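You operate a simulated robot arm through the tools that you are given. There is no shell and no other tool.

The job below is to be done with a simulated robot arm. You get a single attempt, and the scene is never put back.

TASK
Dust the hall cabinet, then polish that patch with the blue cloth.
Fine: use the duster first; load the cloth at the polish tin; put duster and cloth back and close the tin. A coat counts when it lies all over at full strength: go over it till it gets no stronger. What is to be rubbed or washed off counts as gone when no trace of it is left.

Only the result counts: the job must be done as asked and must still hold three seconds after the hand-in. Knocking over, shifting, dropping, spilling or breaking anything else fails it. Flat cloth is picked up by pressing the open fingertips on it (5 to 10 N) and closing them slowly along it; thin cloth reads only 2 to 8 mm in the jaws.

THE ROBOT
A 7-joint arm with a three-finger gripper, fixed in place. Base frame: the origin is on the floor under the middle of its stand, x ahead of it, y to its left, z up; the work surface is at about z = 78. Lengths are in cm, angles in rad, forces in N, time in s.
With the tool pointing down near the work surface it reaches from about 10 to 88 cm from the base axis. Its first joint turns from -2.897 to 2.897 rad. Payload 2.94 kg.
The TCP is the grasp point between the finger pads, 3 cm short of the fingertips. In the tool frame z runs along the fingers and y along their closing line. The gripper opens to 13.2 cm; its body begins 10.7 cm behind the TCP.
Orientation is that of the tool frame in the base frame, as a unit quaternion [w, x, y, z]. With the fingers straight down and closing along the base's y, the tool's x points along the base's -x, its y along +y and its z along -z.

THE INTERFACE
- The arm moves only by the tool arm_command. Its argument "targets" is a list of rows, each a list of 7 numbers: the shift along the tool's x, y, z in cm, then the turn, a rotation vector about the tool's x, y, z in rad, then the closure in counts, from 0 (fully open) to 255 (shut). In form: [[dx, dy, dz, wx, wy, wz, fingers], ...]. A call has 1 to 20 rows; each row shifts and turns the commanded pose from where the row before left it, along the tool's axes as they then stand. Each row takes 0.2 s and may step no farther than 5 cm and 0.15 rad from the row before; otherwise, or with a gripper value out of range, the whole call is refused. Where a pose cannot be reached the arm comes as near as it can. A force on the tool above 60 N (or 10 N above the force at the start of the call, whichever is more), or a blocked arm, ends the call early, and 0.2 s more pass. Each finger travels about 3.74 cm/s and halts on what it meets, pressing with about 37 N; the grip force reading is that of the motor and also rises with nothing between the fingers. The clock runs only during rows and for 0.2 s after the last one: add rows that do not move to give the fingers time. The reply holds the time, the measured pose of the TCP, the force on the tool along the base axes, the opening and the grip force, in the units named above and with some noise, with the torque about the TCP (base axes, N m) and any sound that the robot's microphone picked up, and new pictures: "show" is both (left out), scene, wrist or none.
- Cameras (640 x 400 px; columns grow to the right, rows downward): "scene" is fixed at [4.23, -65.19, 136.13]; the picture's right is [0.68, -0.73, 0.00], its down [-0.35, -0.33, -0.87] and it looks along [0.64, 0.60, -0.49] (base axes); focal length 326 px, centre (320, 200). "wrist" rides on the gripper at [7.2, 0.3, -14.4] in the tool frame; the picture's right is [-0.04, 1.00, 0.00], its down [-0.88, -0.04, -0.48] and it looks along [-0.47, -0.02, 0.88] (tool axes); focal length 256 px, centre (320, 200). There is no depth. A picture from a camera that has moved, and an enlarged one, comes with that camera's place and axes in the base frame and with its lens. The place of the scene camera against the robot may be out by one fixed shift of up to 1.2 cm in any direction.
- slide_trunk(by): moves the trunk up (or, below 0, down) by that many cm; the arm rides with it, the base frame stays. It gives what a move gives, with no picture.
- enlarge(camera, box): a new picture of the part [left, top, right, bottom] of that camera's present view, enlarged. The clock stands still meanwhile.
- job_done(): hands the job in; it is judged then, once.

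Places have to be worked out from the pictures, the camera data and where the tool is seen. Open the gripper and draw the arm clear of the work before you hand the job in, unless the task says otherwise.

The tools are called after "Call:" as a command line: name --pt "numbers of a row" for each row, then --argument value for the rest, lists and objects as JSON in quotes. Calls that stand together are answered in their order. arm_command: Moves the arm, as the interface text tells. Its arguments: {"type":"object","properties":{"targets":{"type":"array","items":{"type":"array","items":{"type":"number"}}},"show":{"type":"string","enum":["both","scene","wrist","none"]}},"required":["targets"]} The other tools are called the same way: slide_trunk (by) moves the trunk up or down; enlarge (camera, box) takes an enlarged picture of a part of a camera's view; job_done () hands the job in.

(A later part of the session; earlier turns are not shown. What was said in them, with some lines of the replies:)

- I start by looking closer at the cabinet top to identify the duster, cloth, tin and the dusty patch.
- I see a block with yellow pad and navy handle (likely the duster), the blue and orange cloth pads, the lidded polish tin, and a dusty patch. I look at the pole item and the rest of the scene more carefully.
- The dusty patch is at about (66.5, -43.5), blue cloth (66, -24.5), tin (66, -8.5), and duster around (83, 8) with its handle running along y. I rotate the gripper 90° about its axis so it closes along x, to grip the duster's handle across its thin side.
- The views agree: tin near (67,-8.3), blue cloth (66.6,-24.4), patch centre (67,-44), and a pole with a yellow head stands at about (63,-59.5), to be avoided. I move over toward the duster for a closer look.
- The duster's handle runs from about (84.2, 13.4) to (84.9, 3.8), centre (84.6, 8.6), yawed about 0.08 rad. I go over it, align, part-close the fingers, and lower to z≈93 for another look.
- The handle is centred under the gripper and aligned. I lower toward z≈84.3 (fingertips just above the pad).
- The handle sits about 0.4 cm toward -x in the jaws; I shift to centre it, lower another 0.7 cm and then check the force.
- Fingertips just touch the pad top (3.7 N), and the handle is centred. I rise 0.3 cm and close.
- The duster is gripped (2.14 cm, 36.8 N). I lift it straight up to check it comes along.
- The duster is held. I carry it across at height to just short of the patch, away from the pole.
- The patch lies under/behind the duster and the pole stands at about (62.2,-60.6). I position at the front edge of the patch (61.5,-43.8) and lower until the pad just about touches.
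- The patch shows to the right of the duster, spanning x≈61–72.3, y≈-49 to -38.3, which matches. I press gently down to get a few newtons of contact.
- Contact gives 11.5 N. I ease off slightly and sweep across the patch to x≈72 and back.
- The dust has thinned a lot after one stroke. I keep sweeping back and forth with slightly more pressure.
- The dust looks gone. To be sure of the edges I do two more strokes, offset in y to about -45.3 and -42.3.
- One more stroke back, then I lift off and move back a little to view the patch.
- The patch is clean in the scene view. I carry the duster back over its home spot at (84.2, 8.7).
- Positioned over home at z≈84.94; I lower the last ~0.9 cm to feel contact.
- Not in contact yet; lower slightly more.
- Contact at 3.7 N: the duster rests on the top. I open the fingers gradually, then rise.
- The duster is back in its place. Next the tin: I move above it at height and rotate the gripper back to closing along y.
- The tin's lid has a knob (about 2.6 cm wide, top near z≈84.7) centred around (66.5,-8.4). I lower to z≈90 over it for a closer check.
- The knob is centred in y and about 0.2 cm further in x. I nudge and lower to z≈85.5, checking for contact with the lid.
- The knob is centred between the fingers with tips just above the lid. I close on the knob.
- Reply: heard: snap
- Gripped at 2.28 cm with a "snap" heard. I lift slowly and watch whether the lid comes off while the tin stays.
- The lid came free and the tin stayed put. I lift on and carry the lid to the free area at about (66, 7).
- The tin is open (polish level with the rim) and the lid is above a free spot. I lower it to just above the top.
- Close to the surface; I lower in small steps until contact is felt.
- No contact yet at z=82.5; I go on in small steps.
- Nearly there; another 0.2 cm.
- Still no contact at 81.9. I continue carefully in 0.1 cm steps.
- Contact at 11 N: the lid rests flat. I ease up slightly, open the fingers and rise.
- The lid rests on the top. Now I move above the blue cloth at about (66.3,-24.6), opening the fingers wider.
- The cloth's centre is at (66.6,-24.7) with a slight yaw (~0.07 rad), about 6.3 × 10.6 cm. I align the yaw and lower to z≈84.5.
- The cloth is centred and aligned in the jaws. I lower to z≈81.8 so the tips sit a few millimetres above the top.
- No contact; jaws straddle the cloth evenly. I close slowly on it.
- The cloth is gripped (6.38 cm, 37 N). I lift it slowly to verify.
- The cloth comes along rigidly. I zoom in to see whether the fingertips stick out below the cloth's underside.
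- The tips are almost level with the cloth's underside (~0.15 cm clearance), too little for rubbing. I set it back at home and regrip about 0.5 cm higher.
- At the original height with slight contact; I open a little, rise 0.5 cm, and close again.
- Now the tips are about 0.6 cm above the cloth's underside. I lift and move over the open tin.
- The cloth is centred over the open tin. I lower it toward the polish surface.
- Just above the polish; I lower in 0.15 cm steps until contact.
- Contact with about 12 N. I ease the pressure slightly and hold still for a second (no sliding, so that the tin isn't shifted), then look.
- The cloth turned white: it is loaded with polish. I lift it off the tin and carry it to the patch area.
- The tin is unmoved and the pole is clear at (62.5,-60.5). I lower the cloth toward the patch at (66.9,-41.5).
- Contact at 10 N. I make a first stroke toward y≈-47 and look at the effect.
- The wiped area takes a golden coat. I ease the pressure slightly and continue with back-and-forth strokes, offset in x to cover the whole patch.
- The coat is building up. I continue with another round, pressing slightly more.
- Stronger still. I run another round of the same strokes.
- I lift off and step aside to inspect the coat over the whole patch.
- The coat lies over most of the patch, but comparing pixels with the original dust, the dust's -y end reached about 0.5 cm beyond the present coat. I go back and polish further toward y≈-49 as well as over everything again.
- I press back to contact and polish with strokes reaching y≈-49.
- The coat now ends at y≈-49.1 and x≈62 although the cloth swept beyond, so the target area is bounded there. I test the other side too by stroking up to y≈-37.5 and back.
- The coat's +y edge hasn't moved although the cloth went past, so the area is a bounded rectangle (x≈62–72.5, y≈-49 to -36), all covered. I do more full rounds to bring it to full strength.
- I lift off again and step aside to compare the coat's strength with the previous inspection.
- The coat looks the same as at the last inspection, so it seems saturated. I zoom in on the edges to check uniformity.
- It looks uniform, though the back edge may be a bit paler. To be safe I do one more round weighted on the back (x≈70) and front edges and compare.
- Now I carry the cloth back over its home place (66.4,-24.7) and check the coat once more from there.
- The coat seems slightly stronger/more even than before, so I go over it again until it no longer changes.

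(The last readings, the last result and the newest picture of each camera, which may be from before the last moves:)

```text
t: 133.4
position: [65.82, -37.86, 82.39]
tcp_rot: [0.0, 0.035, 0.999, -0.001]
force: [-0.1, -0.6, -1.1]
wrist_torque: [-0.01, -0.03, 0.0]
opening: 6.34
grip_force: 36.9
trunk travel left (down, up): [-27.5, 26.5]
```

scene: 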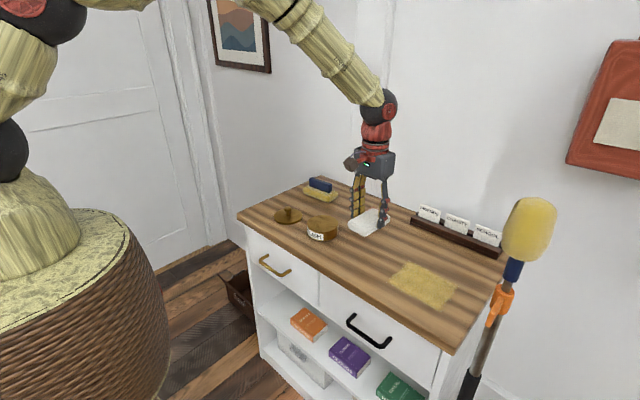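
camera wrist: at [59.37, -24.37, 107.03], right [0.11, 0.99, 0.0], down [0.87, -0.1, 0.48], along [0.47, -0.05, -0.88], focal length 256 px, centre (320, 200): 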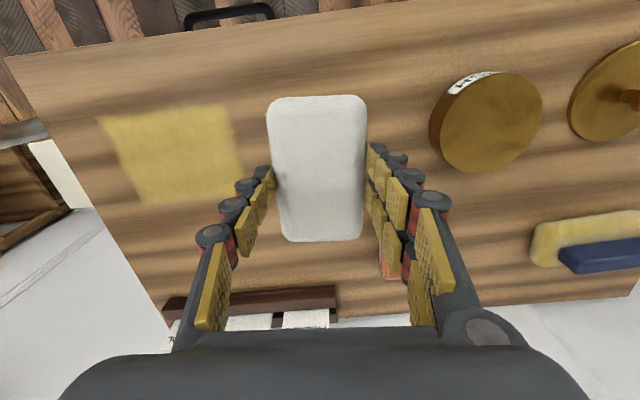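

Call:
arm_command --pt "0 0 0.2 0 0 0 180" --pt "-0.09 -1.3 0 0 0 0 180" --pt "-0.09 -1.3 0 0 0 0 180" --pt "-0.09 -1.3 0 0 0 0 180" --pt "-0.09 -1.3 0 0 0 0 180" --pt "-0.09 -1.3 0 0 0 0 180" --pt "-0.09 -1.3 0 0 0 0 180" --pt "-0.09 -1.3 0 0 0 0 180" --pt "-0.09 -1.3 0 0 0 0 180" --pt "-1.2 0 0 0 0 0 180" --pt "-1.2 0 0 0 0 0 180" --pt "0.09 1.3 0 0 0 0 180" --pt "0.09 1.3 0 0 0 0 180" --pt "0.09 1.3 0 0 0 0 180" --pt "0.09 1.3 0 0 0 0 180" --pt "0.09 1.3 0 0 0 0 180" --pt "0.09 1.3 0 0 0 0 180" --pt "0.09 1.3 0 0 0 0 180" --pt "0.09 1.3 0 0 0 0 180" --pt "-0.5 0 0 0 0 0 180" --show "none"

Call:
arm_command --pt "-0.5 0 0 0 0 0 180" --pt "-0.09 -1.3 0 0 0 0 180" --pt "-0.09 -1.3 0 0 0 0 180" --pt "-0.09 -1.3 0 0 0 0 180" --pt "-0.09 -1.3 0 0 0 0 180" --pt "-0.09 -1.3 0 0 0 0 180" --pt "-0.09 -1.3 0 0 0 0 180" --pt "-0.09 -1.3 0 0 0 0 180" --pt "-0.09 -1.3 0 0 0 0 180" --pt "1.2 0 0 0 0 0 180" --pt "1.2 0 0 0 0 0 180" --pt "0.09 1.3 0 0 0 0 180" --pt "0.09 1.3 0 0 0 0 180" --pt "0.09 1.3 0 0 0 0 180" --pt "0.09 1.3 0 0 0 0 180" --pt "0.09 1.3 0 0 0 0 180" --pt "0.09 1.3 0 0 0 0 180" --pt "0.09 1.3 0 0 0 0 180" --pt "0.09 1.3 0 0 0 0 180" --pt "0 0 0 0 0 0 180" --show "none"

Call:
arm_command --pt "1.2 0 0 0 0 0 180" --pt "-0.09 -1.3 0 0 0 0 180" --pt "-0.09 -1.3 0 0 0 0 180" --pt "-0.09 -1.3 0 0 0 0 180" --pt "-0.09 -1.3 0 0 0 0 180" --pt "-0.09 -1.3 0 0 0 0 180" --pt "-0.09 -1.3 0 0 0 0 180" --pt "-0.09 -1.3 0 0 0 0 180" --pt "-0.09 -1.3 0 0 0 0 180" --pt "0.09 1.3 0 0 0 0 180" --pt "0.09 1.3 0 0 0 0 180" --pt "0.09 1.3 0 0 0 0 180" --pt "0.09 1.3 0 0 0 0 180" --pt "0.09 1.3 0 0 0 0 180" --pt "0.09 1.3 0 0 0 0 180" --pt "0.09 1.3 0 0 0 0 180" --pt "0.09 1.3 0 0 0 0 180" --pt "0 0 -1 0 0 0 180" --pt "0 0 -3 0 0 0 180" --pt "0 0 -4 0 0 0 180" --show "none"

```text
t: 137.6
position: [68.63, -37.81, 82.26]
tcp_rot: [-0.001, 0.035, 0.999, 0.001]
force: [-9.3, 1.5, 17.8]
wrist_torque: [0.05, 0.13, 0.0]
opening: 6.36
grip_force: 37.4
trunk travel left (down, up): [-27.5, 26.5]
```

```text
t: 141.8
position: [66.91, -37.89, 82.33]
tcp_rot: [0.0, 0.034, 0.999, 0.0]
force: [0.1, -6.0, 16.3]
wrist_torque: [-0.16, 0.09, -0.07]
opening: 6.38
grip_force: 37.5
trunk travel left (down, up): [-27.5, 26.5]
```

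```text
t: 146.0
position: [65.53, -37.79, 90.18]
tcp_rot: [0.0, 0.035, 0.999, 0.001]
force: [-0.9, -0.4, -0.5]
wrist_torque: [-0.04, -0.02, -0.02]
opening: 6.35
grip_force: 37.2
trunk travel left (down, up): [-27.5, 26.5]
```

I move back over the cloth's home and inspect the coat again.

Call:
arm_command --pt "0 0 -2.3 0 0 0 180" --pt "0 4.4 0 0 0 0 180" --pt "0 4.4 0 0 0 0 180" --pt "0 4.4 0 0 0 0 180" --pt "0 0 0 0 0 0 180" --pt "0 0 0 0 0 0 180" --show "both"

Call:
enlarge --camera "scene" --box '[385, 255, 461, 317]'

Call:
enlarge --camera "wrist" --box '[75, 85, 235, 205]'

```text
t: 147.4
position: [66.4, -24.64, 92.61]
tcp_rot: [0.0, 0.034, 0.999, 0.0]
force: [-0.3, -1.2, 0.7]
wrist_torque: [0.02, 0.0, 0.0]
opening: 6.33
grip_force: 36.8
trunk travel left (down, up): [-27.5, 26.5]
camera wrist: at [59.29, -23.8, 106.98], right [0.11, 0.99, 0.0], down [0.87, -0.1, 0.48], along [0.47, -0.05, -0.88], focal length 256 px, centre (320, 200)
```

scene: 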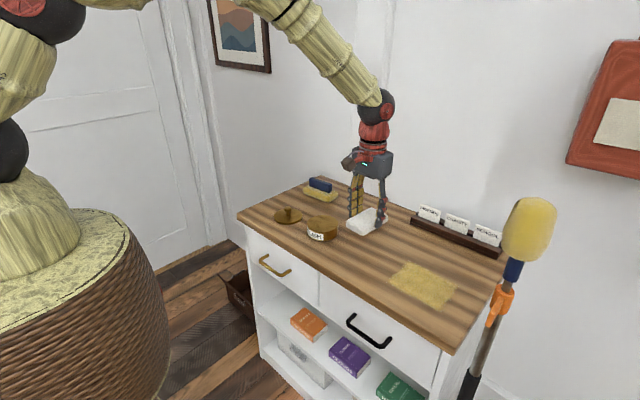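
wrist: 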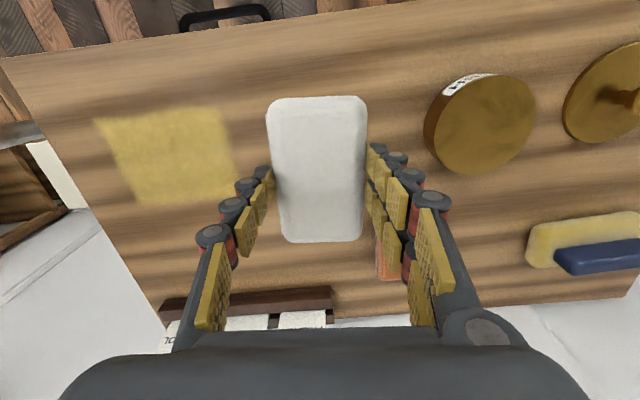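

```text
6.45 times, centred on (423, 286) of scene
camera zoom: at [4.23, -65.19, 136.13], right [0.68, -0.73, 0.0], down [-0.35, -0.33, -0.87], along [0.64, 0.6, -0.49], focal length 2100 px, centre (-344, -355)
```

zoom: 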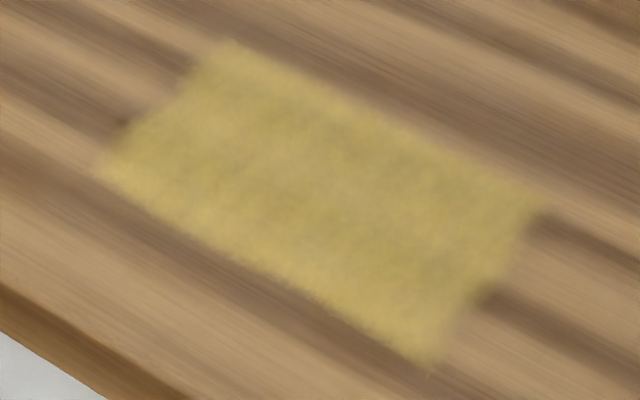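

```text
3.33 times, centred on (155, 145) of wrist
camera zoom: at [59.29, -23.8, 106.98], right [0.11, 0.99, 0.0], down [0.87, -0.1, 0.48], along [0.47, -0.05, -0.88], focal length 853 px, centre (870, 383)
```

zoom: 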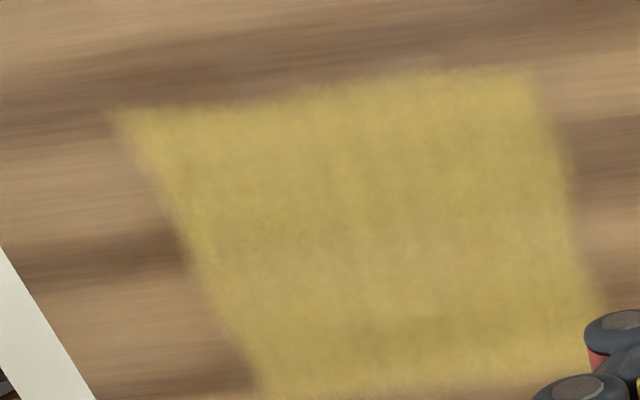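

The coat no longer changes, so it's at full strength. I lower the cloth onto its home place.

Call:
arm_command --pt "0 -0.05 4 0 0 0 180" --pt "0 0 3 0 0 0 180" --pt "0 0 2 0 0 0 180" --pt "0 0 0.7 0 0 0 180" --pt "0 0 0.3 0 0 0 180" --pt "0 0 0 0 0 0 180" --show "none"

```text
t: 148.8
position: [66.47, -24.65, 82.34]
tcp_rot: [0.0, 0.036, 0.999, 0.0]
force: [-1.1, 0.0, -0.3]
wrist_torque: [0.0, 0.02, 0.0]
opening: 6.36
grip_force: 37.3
trunk travel left (down, up): [-27.5, 26.5]
```

Call:
arm_command --pt "0 0 0.1 0 0 0 180" --pt "0 0 0.05 0 0 0 180" --pt "0 0 0 0 0 0 180" --show "none"

```text
t: 149.6
position: [66.6, -24.82, 82.25]
tcp_rot: [0.0, 0.034, 0.999, 0.0]
force: [-0.2, -0.1, -0.4]
wrist_torque: [-0.01, 0.0, 0.01]
opening: 6.35
grip_force: 36.7
trunk travel left (down, up): [-27.5, 26.5]
```

Call:
arm_command --pt "0 0 0.08 0 0 0 180" --pt "0 0 0 0 0 0 180" --show "none"

```text
t: 150.2
position: [66.62, -24.78, 82.23]
tcp_rot: [0.0, 0.035, 0.999, 0.0]
force: [-0.2, 0.2, 5.3]
wrist_torque: [0.06, 0.06, -0.02]
opening: 6.35
grip_force: 37.3
trunk travel left (down, up): [-27.5, 26.5]
```

Contact at 5 N: the cloth rests at its home spot. I open the fingers gradually and rise.

Call:
arm_command --pt "0 0 0 0 0 0 125" --pt "0 0 0 0 0 0 110" --pt "0 0 0 0 0 0 95" --pt "0 0 0 0 0 0 80" --pt "0 0 0 0 0 0 65" --pt "0 0 0 0 0 0 60" --pt "0 0 -1 0 0 0 60" --pt "0 0 -3 0 0 0 60" --pt "0 0 -4 0 0 0 60" --pt "0 0 -4 0 0 0 60" --pt "0 0 0 0 0 0 60" --show "both"

Call:
enlarge --camera "scene" --box '[336, 225, 400, 275]'

```text
t: 152.6
position: [66.57, -24.55, 94.24]
tcp_rot: [-0.001, 0.036, 0.999, 0.0]
force: [-0.1, 0.0, 0.3]
wrist_torque: [0.02, 0.01, 0.0]
opening: 10.1
grip_force: 0.1
trunk travel left (down, up): [-27.5, 26.5]
camera wrist: at [59.52, -23.92, 108.58], right [0.11, 0.99, 0.0], down [0.87, -0.1, 0.47], along [0.47, -0.05, -0.88], focal length 256 px, centre (320, 200)
```

scene: 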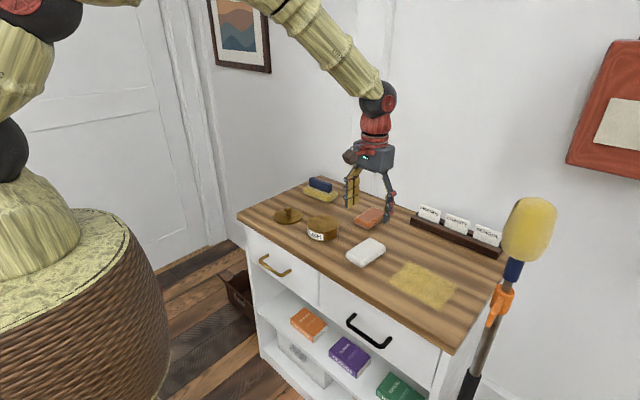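
wrist: 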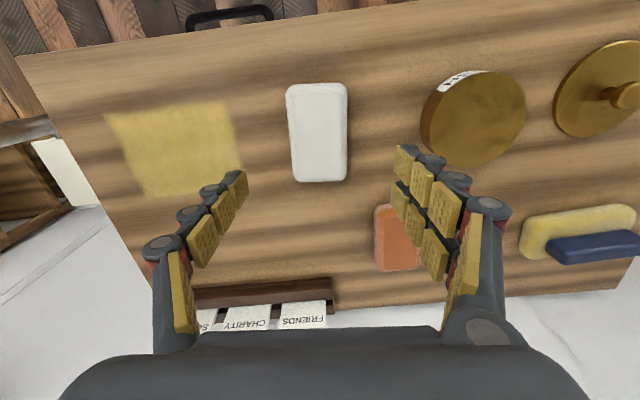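

```text
8.00 times, centred on (368, 250) of scene
camera zoom: at [4.23, -65.19, 136.13], right [0.68, -0.73, 0.0], down [-0.35, -0.33, -0.87], along [0.64, 0.6, -0.49], focal length 2604 px, centre (-64, -200)
```

zoom: 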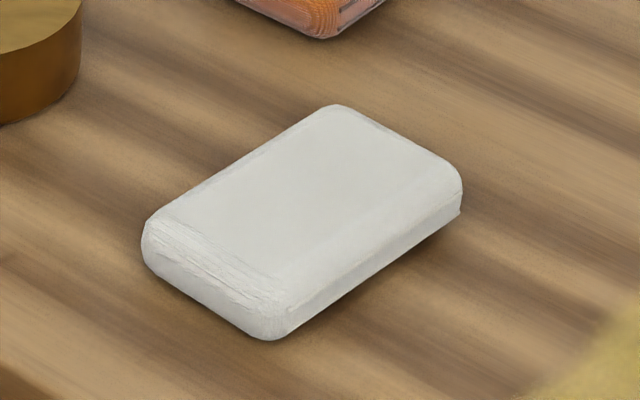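

The cloth is back on its spot. Next the lid: I rotate back and move over it at (65.9, 6.6).

Call:
arm_command --pt "0 0 -1 0 0 -0.07 70" --pt "0.1 4.45 0 0 0 0 90" --pt "0.1 4.45 0 0 0 0 110" --pt "0.1 4.45 0 0 0 0 130" --pt "0.1 4.45 0 0 0 0 130" --pt "0.1 4.45 0 0 0 0 130" --pt "0.1 4.45 0 0 0 0 130" --pt "0.1 4.45 0 0 0 0 130" --pt "0 0 4 0 0 0 130" --pt "0 0 3 0 0 0 130" --pt "0 0 0 0 0 0 130" --show "both"

Call:
enlarge --camera "scene" --box '[240, 150, 350, 250]'

```text
t: 155.0
position: [65.99, 6.65, 88.06]
tcp_rot: [0.0, 0.0, 1.0, 0.001]
force: [0.0, 0.8, 0.6]
wrist_torque: [0.0, 0.03, 0.0]
opening: 6.46
grip_force: 0.1
trunk travel left (down, up): [-27.5, 26.5]
camera wrist: at [58.83, 6.87, 102.46], right [0.04, 1.0, 0.0], down [0.88, -0.04, 0.48], along [0.48, -0.02, -0.88], focal length 256 px, centre (320, 200)
```

scene: 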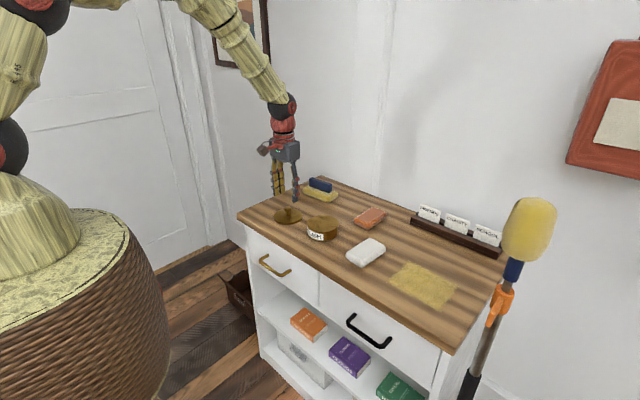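
wrist: 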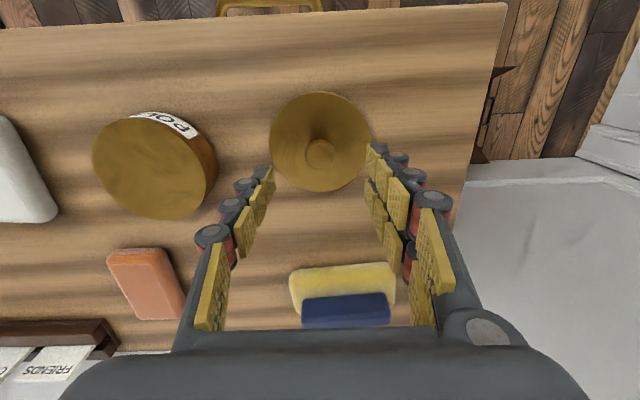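

```text
4.00 times, centred on (295, 200) of scene
camera zoom: at [4.23, -65.19, 136.13], right [0.68, -0.73, 0.0], down [-0.35, -0.33, -0.87], along [0.64, 0.6, -0.49], focal length 1302 px, centre (420, 200)
```

zoom: 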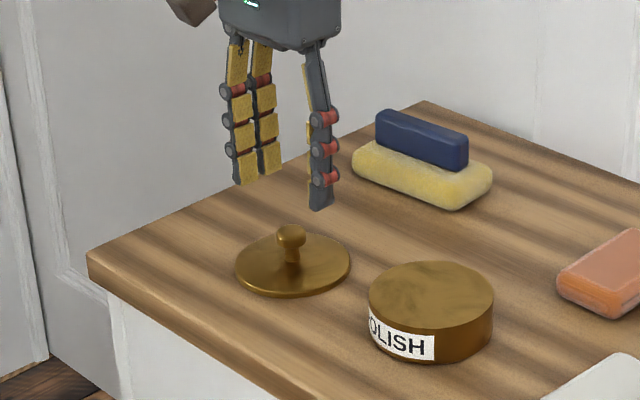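

The knob is centred in y, slightly toward -x. I nudge 0.2 cm and lower to z≈82.1 around the knob.

Call:
arm_command --pt "0.2 0 3 0 0 0 130" --pt "0 0 2 0 0 0 130" --pt "0 0 0.7 0 0 0 130" --pt "0 0 0.2 0 0 0 130" --pt "0 0 0 0 0 0 130" --show "wrist"

Call:
enlarge --camera "scene" --box '[250, 180, 330, 240]'

```text
t: 156.2
position: [65.7, 6.48, 82.46]
tcp_rot: [0.0, 0.0, 1.0, 0.001]
force: [0.1, 0.2, 0.4]
wrist_torque: [0.02, 0.02, 0.0]
opening: 6.48
grip_force: 0.1
trunk travel left (down, up): [-27.5, 26.5]
camera wrist: at [58.62, 6.6, 96.65], right [0.04, 1.0, 0.0], down [0.88, -0.04, 0.48], along [0.48, -0.02, -0.88], focal length 256 px, centre (320, 200)
```

wrist: 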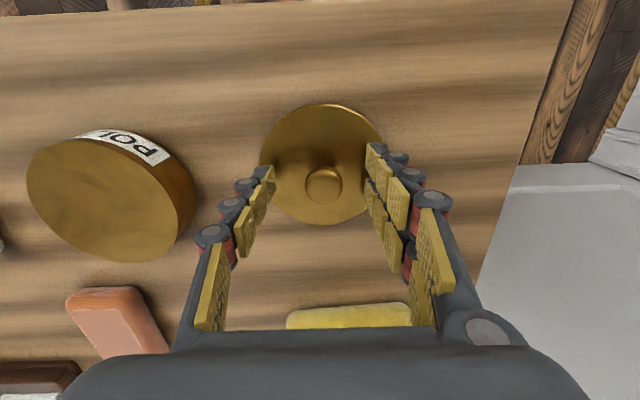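

```text
6.67 times, centred on (290, 210) of scene
camera zoom: at [4.23, -65.19, 136.13], right [0.68, -0.73, 0.0], down [-0.35, -0.33, -0.87], along [0.64, 0.6, -0.49], focal length 2170 px, centre (520, 133)
```

zoom: 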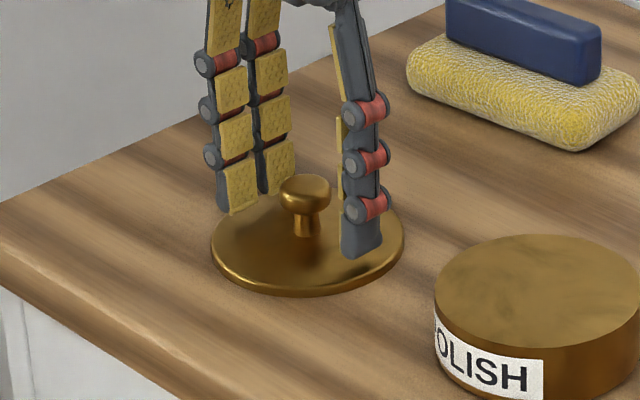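

Well aligned; I lower another 0.35 cm and close on the knob.

Call:
arm_command --pt "0 0.12 0.2 0 0 0 130" --pt "0 0 0.15 0 0 0 130" --pt "0 0 0 0 0 0 155" --pt "0 0 0 0 0 0 180" --pt "0 0 0 0 0 0 205" --pt "0 0 0 0 0 0 230" --pt "0 0 0 0 0 0 255" --pt "0 0 0 0 0 0 255" --pt "0 0 0 0 0 0 255" --pt "0 0 0 0 0 0 255" --show "wrist"

Call:
enlarge --camera "scene" --box '[250, 180, 330, 240]'

```text
t: 158.4
position: [65.73, 6.5, 81.94]
tcp_rot: [0.0, 0.001, 1.0, 0.0]
force: [0.1, 0.1, -0.3]
wrist_torque: [0.03, 0.01, 0.0]
opening: 2.29
grip_force: 36.7
trunk travel left (down, up): [-27.5, 26.5]
camera wrist: at [58.61, 6.75, 96.29], right [0.04, 1.0, 0.0], down [0.88, -0.04, 0.48], along [0.47, -0.02, -0.88], focal length 256 px, centre (320, 200)
```

wrist: 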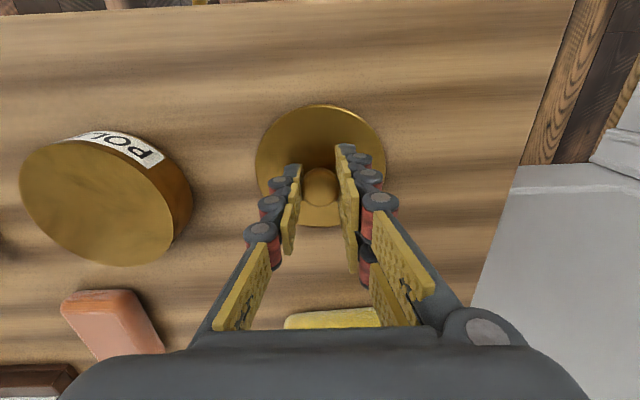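

```text
6.67 times, centred on (290, 210) of scene
camera zoom: at [4.23, -65.19, 136.13], right [0.68, -0.73, 0.0], down [-0.35, -0.33, -0.87], along [0.64, 0.6, -0.49], focal length 2170 px, centre (520, 133)
```

zoom: 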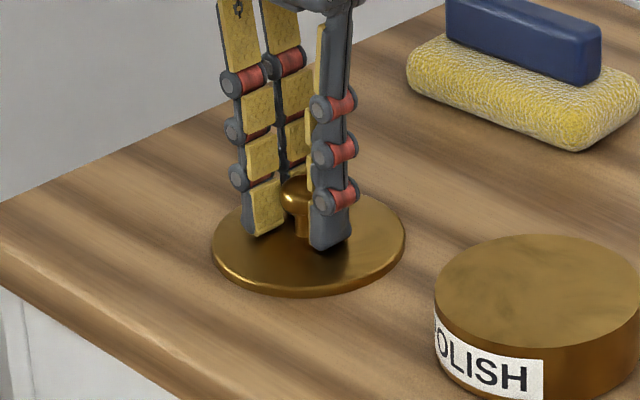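

The knob is gripped the same way as before. I lift the lid and carry it over the tin at (66.8,-8.45).

Call:
arm_command --pt "0 0 -0.5 0 0 0 255" --pt "0 0 -1.5 0 0 0 255" --pt "0 0 -3 0 0 0 255" --pt "0 0 -3 0 0 0 255" --pt "-0.27 -3.74 0 0 0 0 255" --pt "-0.27 -3.74 0 0 0 0 255" --pt "-0.27 -3.74 0 0 0 0 255" --pt "-0.27 -3.74 0 0 0 0 255" --pt "0 0 0 0 0 0 255" --pt "0 0 0 0 0 0 255" --show "both"

Call:
enlarge --camera "scene" --box '[280, 170, 370, 250]'

```text
t: 160.6
position: [66.8, -8.43, 89.91]
tcp_rot: [0.001, 0.0, 1.0, -0.001]
force: [-0.4, 0.1, -0.5]
wrist_torque: [-0.01, -0.02, -0.02]
opening: 2.28
grip_force: 37.2
trunk travel left (down, up): [-27.5, 26.5]
camera wrist: at [59.65, -8.22, 104.22], right [0.04, 1.0, 0.0], down [0.88, -0.04, 0.48], along [0.47, -0.02, -0.88], focal length 256 px, centre (320, 200)
```

scene: 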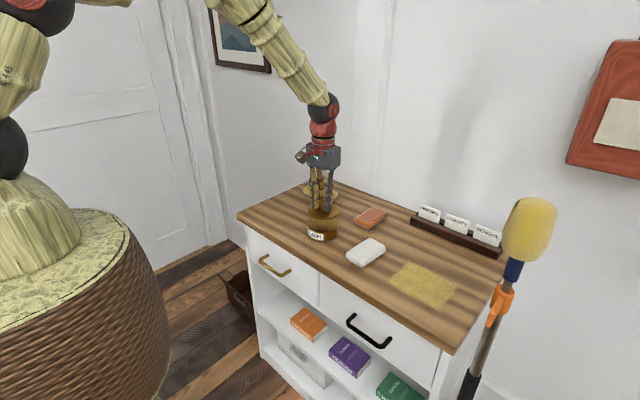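
wrist: 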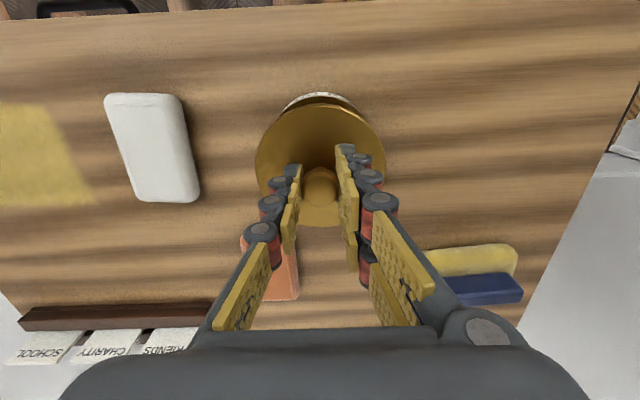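

```text
5.00 times, centred on (325, 210) of scene
camera zoom: at [4.23, -65.19, 136.13], right [0.68, -0.73, 0.0], down [-0.35, -0.33, -0.87], along [0.64, 0.6, -0.49], focal length 1628 px, centre (295, 150)
```

zoom: 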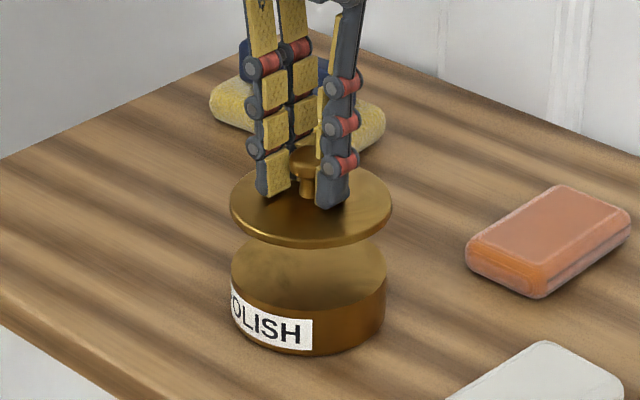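

The lid is aligned above the tin. I lower it, slowing near the rim.

Call:
arm_command --pt "0 0 2 0 0 0 255" --pt "0 0 1.2 0 0 0 255" --pt "0 0 0.5 0 0 0 255" --pt "0 0 0.3 0 0 0 255" --pt "0 0 0 0 0 0 255" --show "none"

Call:
enlarge --camera "scene" --box '[280, 170, 370, 250]'

```text
t: 161.8
position: [66.82, -8.46, 86.03]
tcp_rot: [-0.001, 0.0, 1.0, 0.0]
force: [-0.3, 0.3, -0.6]
wrist_torque: [-0.04, -0.01, -0.03]
opening: 2.27
grip_force: 37.4
trunk travel left (down, up): [-27.5, 26.5]
```

```text
5.00 times, centred on (325, 210) of scene
camera zoom: at [4.23, -65.19, 136.13], right [0.68, -0.73, 0.0], down [-0.35, -0.33, -0.87], along [0.64, 0.6, -0.49], focal length 1628 px, centre (295, 150)
```

zoom: 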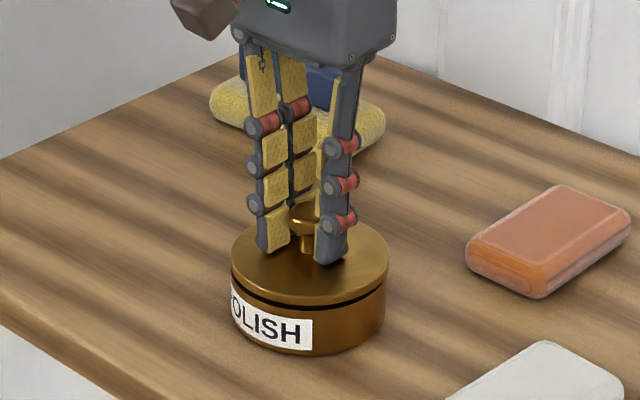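

Nearly seated and well aligned; I lower the last bit in small steps.

Call:
arm_command --pt "0 0 0.2 0 0 0 255" --pt "0 0 0.15 0 0 0 255" --pt "0 0 0 0 0 0 255" --show "none"

```text
t: 162.6
position: [66.71, -8.48, 85.66]
tcp_rot: [0.0, 0.0, 1.0, 0.0]
force: [0.8, 0.2, -0.4]
wrist_torque: [0.03, -0.01, -0.01]
opening: 2.27
grip_force: 36.8
trunk travel left (down, up): [-27.5, 26.5]
```

Call:
arm_command --pt "0 0 0.1 0 0 0 255" --pt "0 0 0.1 0 0 0 255" --pt "0 0 0 0 0 0 255" --show "none"

Call:
enlarge --camera "scene" --box '[290, 200, 354, 250]'

```text
t: 163.4
position: [66.88, -8.37, 85.51]
tcp_rot: [0.001, -0.001, 1.0, 0.001]
force: [-0.5, 2.1, 2.8]
wrist_torque: [0.03, 0.07, 0.01]
opening: 2.3
grip_force: 37.4
trunk travel left (down, up): [-27.5, 26.5]
```

```text
8.00 times, centred on (322, 225) of scene
camera zoom: at [4.23, -65.19, 136.13], right [0.68, -0.73, 0.0], down [-0.35, -0.33, -0.87], along [0.64, 0.6, -0.49], focal length 2604 px, centre (304, 0)
```

zoom: 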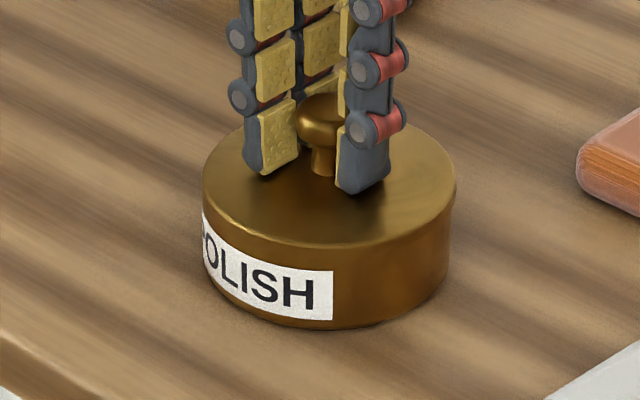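

Contact at z≈85.5, the lid sits flush. I press a little more to make sure it is fully seated.

Call:
arm_command --pt "0 0 0.08 0 0 0 255" --pt "0 0 0.05 0 0 0 255" --pt "0 0 0 0 0 0 255" --show "none"

```text
t: 164.2
position: [66.76, -8.44, 85.53]
tcp_rot: [0.001, 0.0, 1.0, 0.0]
force: [0.3, 0.6, 14.4]
wrist_torque: [0.08, 0.16, 0.0]
opening: 2.31
grip_force: 36.8
trunk travel left (down, up): [-27.5, 26.5]
```

Seated at 14 N. I ease up, open the fingers, and rise.

Call:
arm_command --pt "0 0 -0.12 0 0 0 255" --pt "0 0 0 0 0 0 205" --pt "0 0 0 0 0 0 180" --pt "0 0 0 0 0 0 155" --pt "0 0 0 0 0 0 130" --pt "0 0 0 0 0 0 130" --pt "0 0 -1 0 0 0 130" --pt "0 0 -3 0 0 0 130" --pt "0 0 -4 0 0 0 130" --pt "0 0 -4 0 0 0 130" --pt "0 0 0 0 0 0 130" --show "both"

Call:
enlarge --camera "scene" --box '[290, 200, 354, 250]'

```text
t: 166.6
position: [66.84, -8.33, 97.45]
tcp_rot: [0.0, 0.001, 1.0, 0.0]
force: [-0.2, 0.0, 0.1]
wrist_torque: [-0.03, 0.0, -0.02]
opening: 6.47
grip_force: 0.1
trunk travel left (down, up): [-27.5, 26.5]
heard: snap
camera wrist: at [59.63, -8.12, 111.88], right [0.04, 1.0, 0.0], down [0.88, -0.04, 0.48], along [0.47, -0.02, -0.88], focal length 256 px, centre (320, 200)
```

scene: 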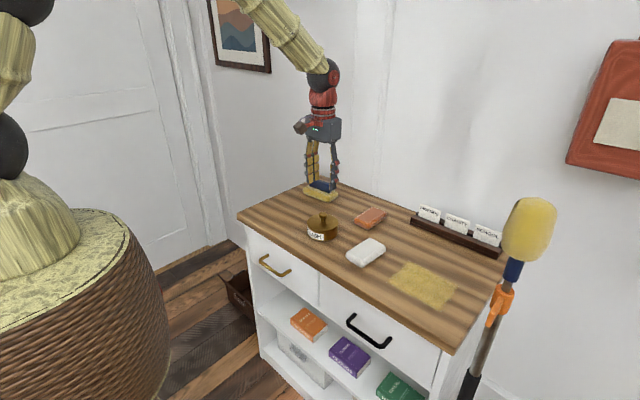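
wrist: 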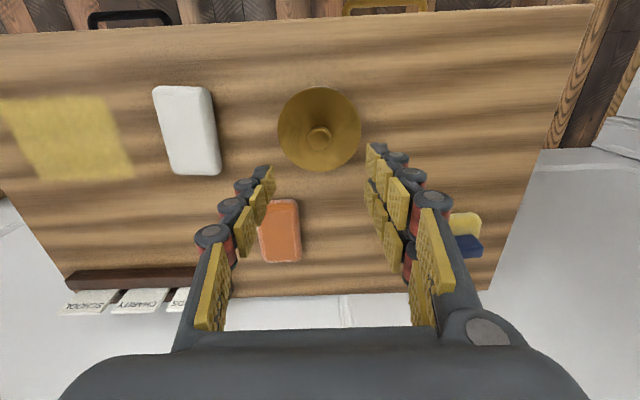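

```text
8.00 times, centred on (322, 225) of scene
camera zoom: at [4.23, -65.19, 136.13], right [0.68, -0.73, 0.0], down [-0.35, -0.33, -0.87], along [0.64, 0.6, -0.49], focal length 2604 px, centre (304, 0)
```

zoom: 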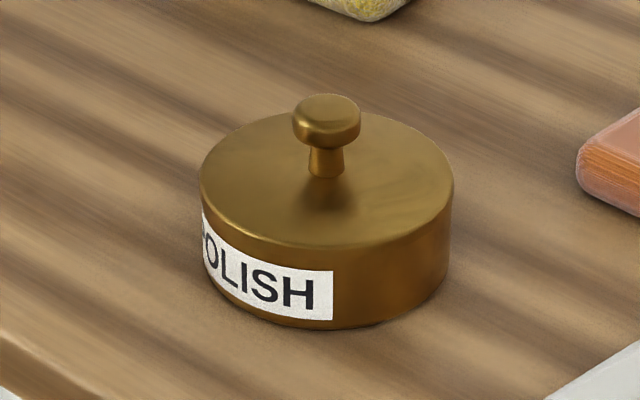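

The lid snapped on and the tin is closed. I open the gripper fully and raise the arm clear, back to about the starting pose.

Call:
arm_command --pt "0 0 -4 0 0 0 80" --pt "0 0 -4 0 0 0 40" --pt "0 0 -4 0 0 0 0" --pt "3 -0.5 -3 0 0 0 0" --pt "4 -0.5 0 0 0 0 0" --pt "4 -0.5 0 0 0 0 0" --pt "0 0 0 0 0 0 0" --pt "0 0 0 0 0 0 0" --show "both"

Call:
enlarge --camera "scene" --box '[230, 160, 390, 260]'

Call:
enlarge --camera "scene" --box '[340, 190, 560, 330]'

Call:
enlarge --camera "wrist" --box '[0, 50, 320, 250]'

```text
t: 168.4
position: [55.78, -9.89, 112.39]
tcp_rot: [0.0, 0.0, 1.0, 0.0]
force: [-0.8, -0.2, 0.0]
wrist_torque: [0.03, 0.03, -0.03]
opening: 13.17
grip_force: 0.0
trunk travel left (down, up): [-27.5, 26.5]
camera wrist: at [48.63, -9.63, 126.76], right [0.04, 1.0, 0.0], down [0.88, -0.04, 0.48], along [0.47, -0.02, -0.88], focal length 256 px, centre (320, 200)
```

scene: 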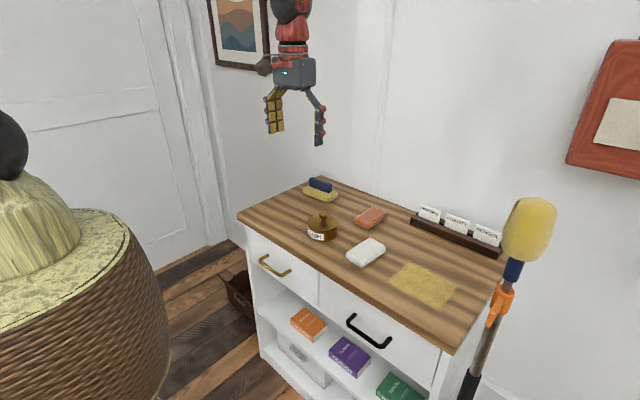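
wrist: 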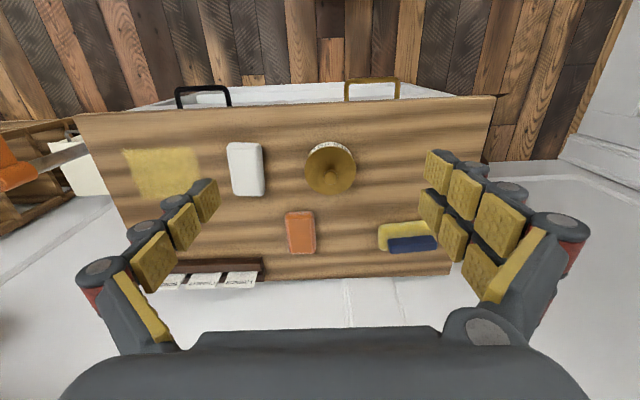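

```text
4.00 times, centred on (310, 210) of scene
camera zoom: at [4.23, -65.19, 136.13], right [0.68, -0.73, 0.0], down [-0.35, -0.33, -0.87], along [0.64, 0.6, -0.49], focal length 1302 px, centre (360, 160)
```

zoom: 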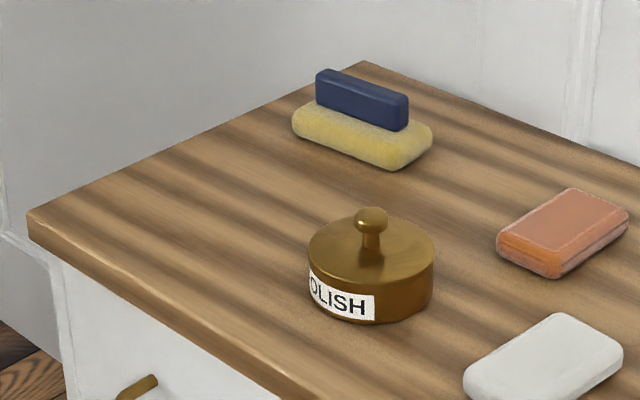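

```text
2.86 times, centred on (450, 260) of scene
camera zoom: at [4.23, -65.19, 136.13], right [0.68, -0.73, 0.0], down [-0.35, -0.33, -0.87], along [0.64, 0.6, -0.49], focal length 930 px, centre (-51, 29)
```

zoom: 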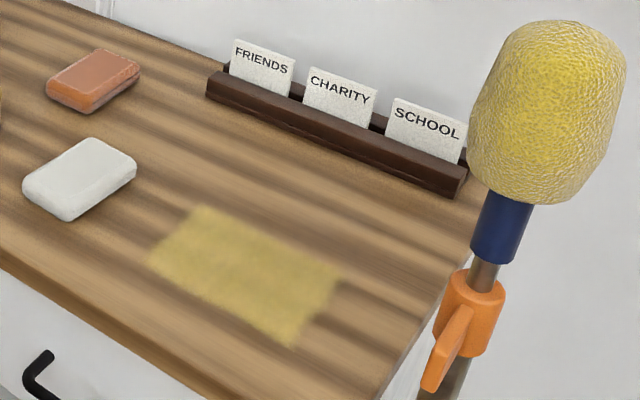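

```text
2.00 times, centred on (160, 150) of wrist
camera zoom: at [48.63, -9.63, 126.76], right [0.04, 1.0, 0.0], down [0.88, -0.04, 0.48], along [0.47, -0.02, -0.88], focal length 512 px, centre (640, 300)
```

zoom: 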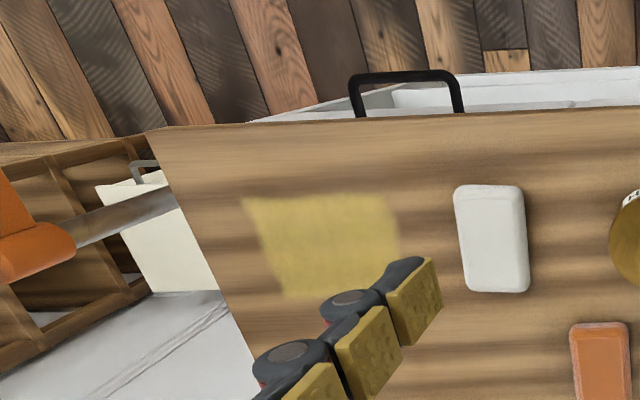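

Everything is in place: duster and cloth are back on their spots, the tin is closed, and the dust is gone. The patch has an even coat, and the open gripper is clear of the work. I hand the job in.

Call:
job_done

```text
The job is handed in.
```

I dusted the patch on the cabinet, polished it with the blue cloth, and handed the job in. The hand-in reply gave no verdict.

- **Dusting:** I used the yellow-and-navy block duster and swept until no dust showed in either camera. It is back on its spot.
- **Polishing:** I loaded the cloth at the open tin, where it turned white. I went over the whole patch in several rounds until the coat stopped getting stronger. It looks even, and its edges stayed put even when I wiped past them.
- **Putting back:** The cloth is on its spot to within about half a centimetre. The lid snapped shut on the tin, and the tin moved by about a millimetre at most.
- **Other items:** The orange cloth and the card holder look unmoved, and I kept clear of the pole by the cabinet.

The pole has a yellow head that could also pass for a duster. I took the block on the cabinet top to be the one you meant.
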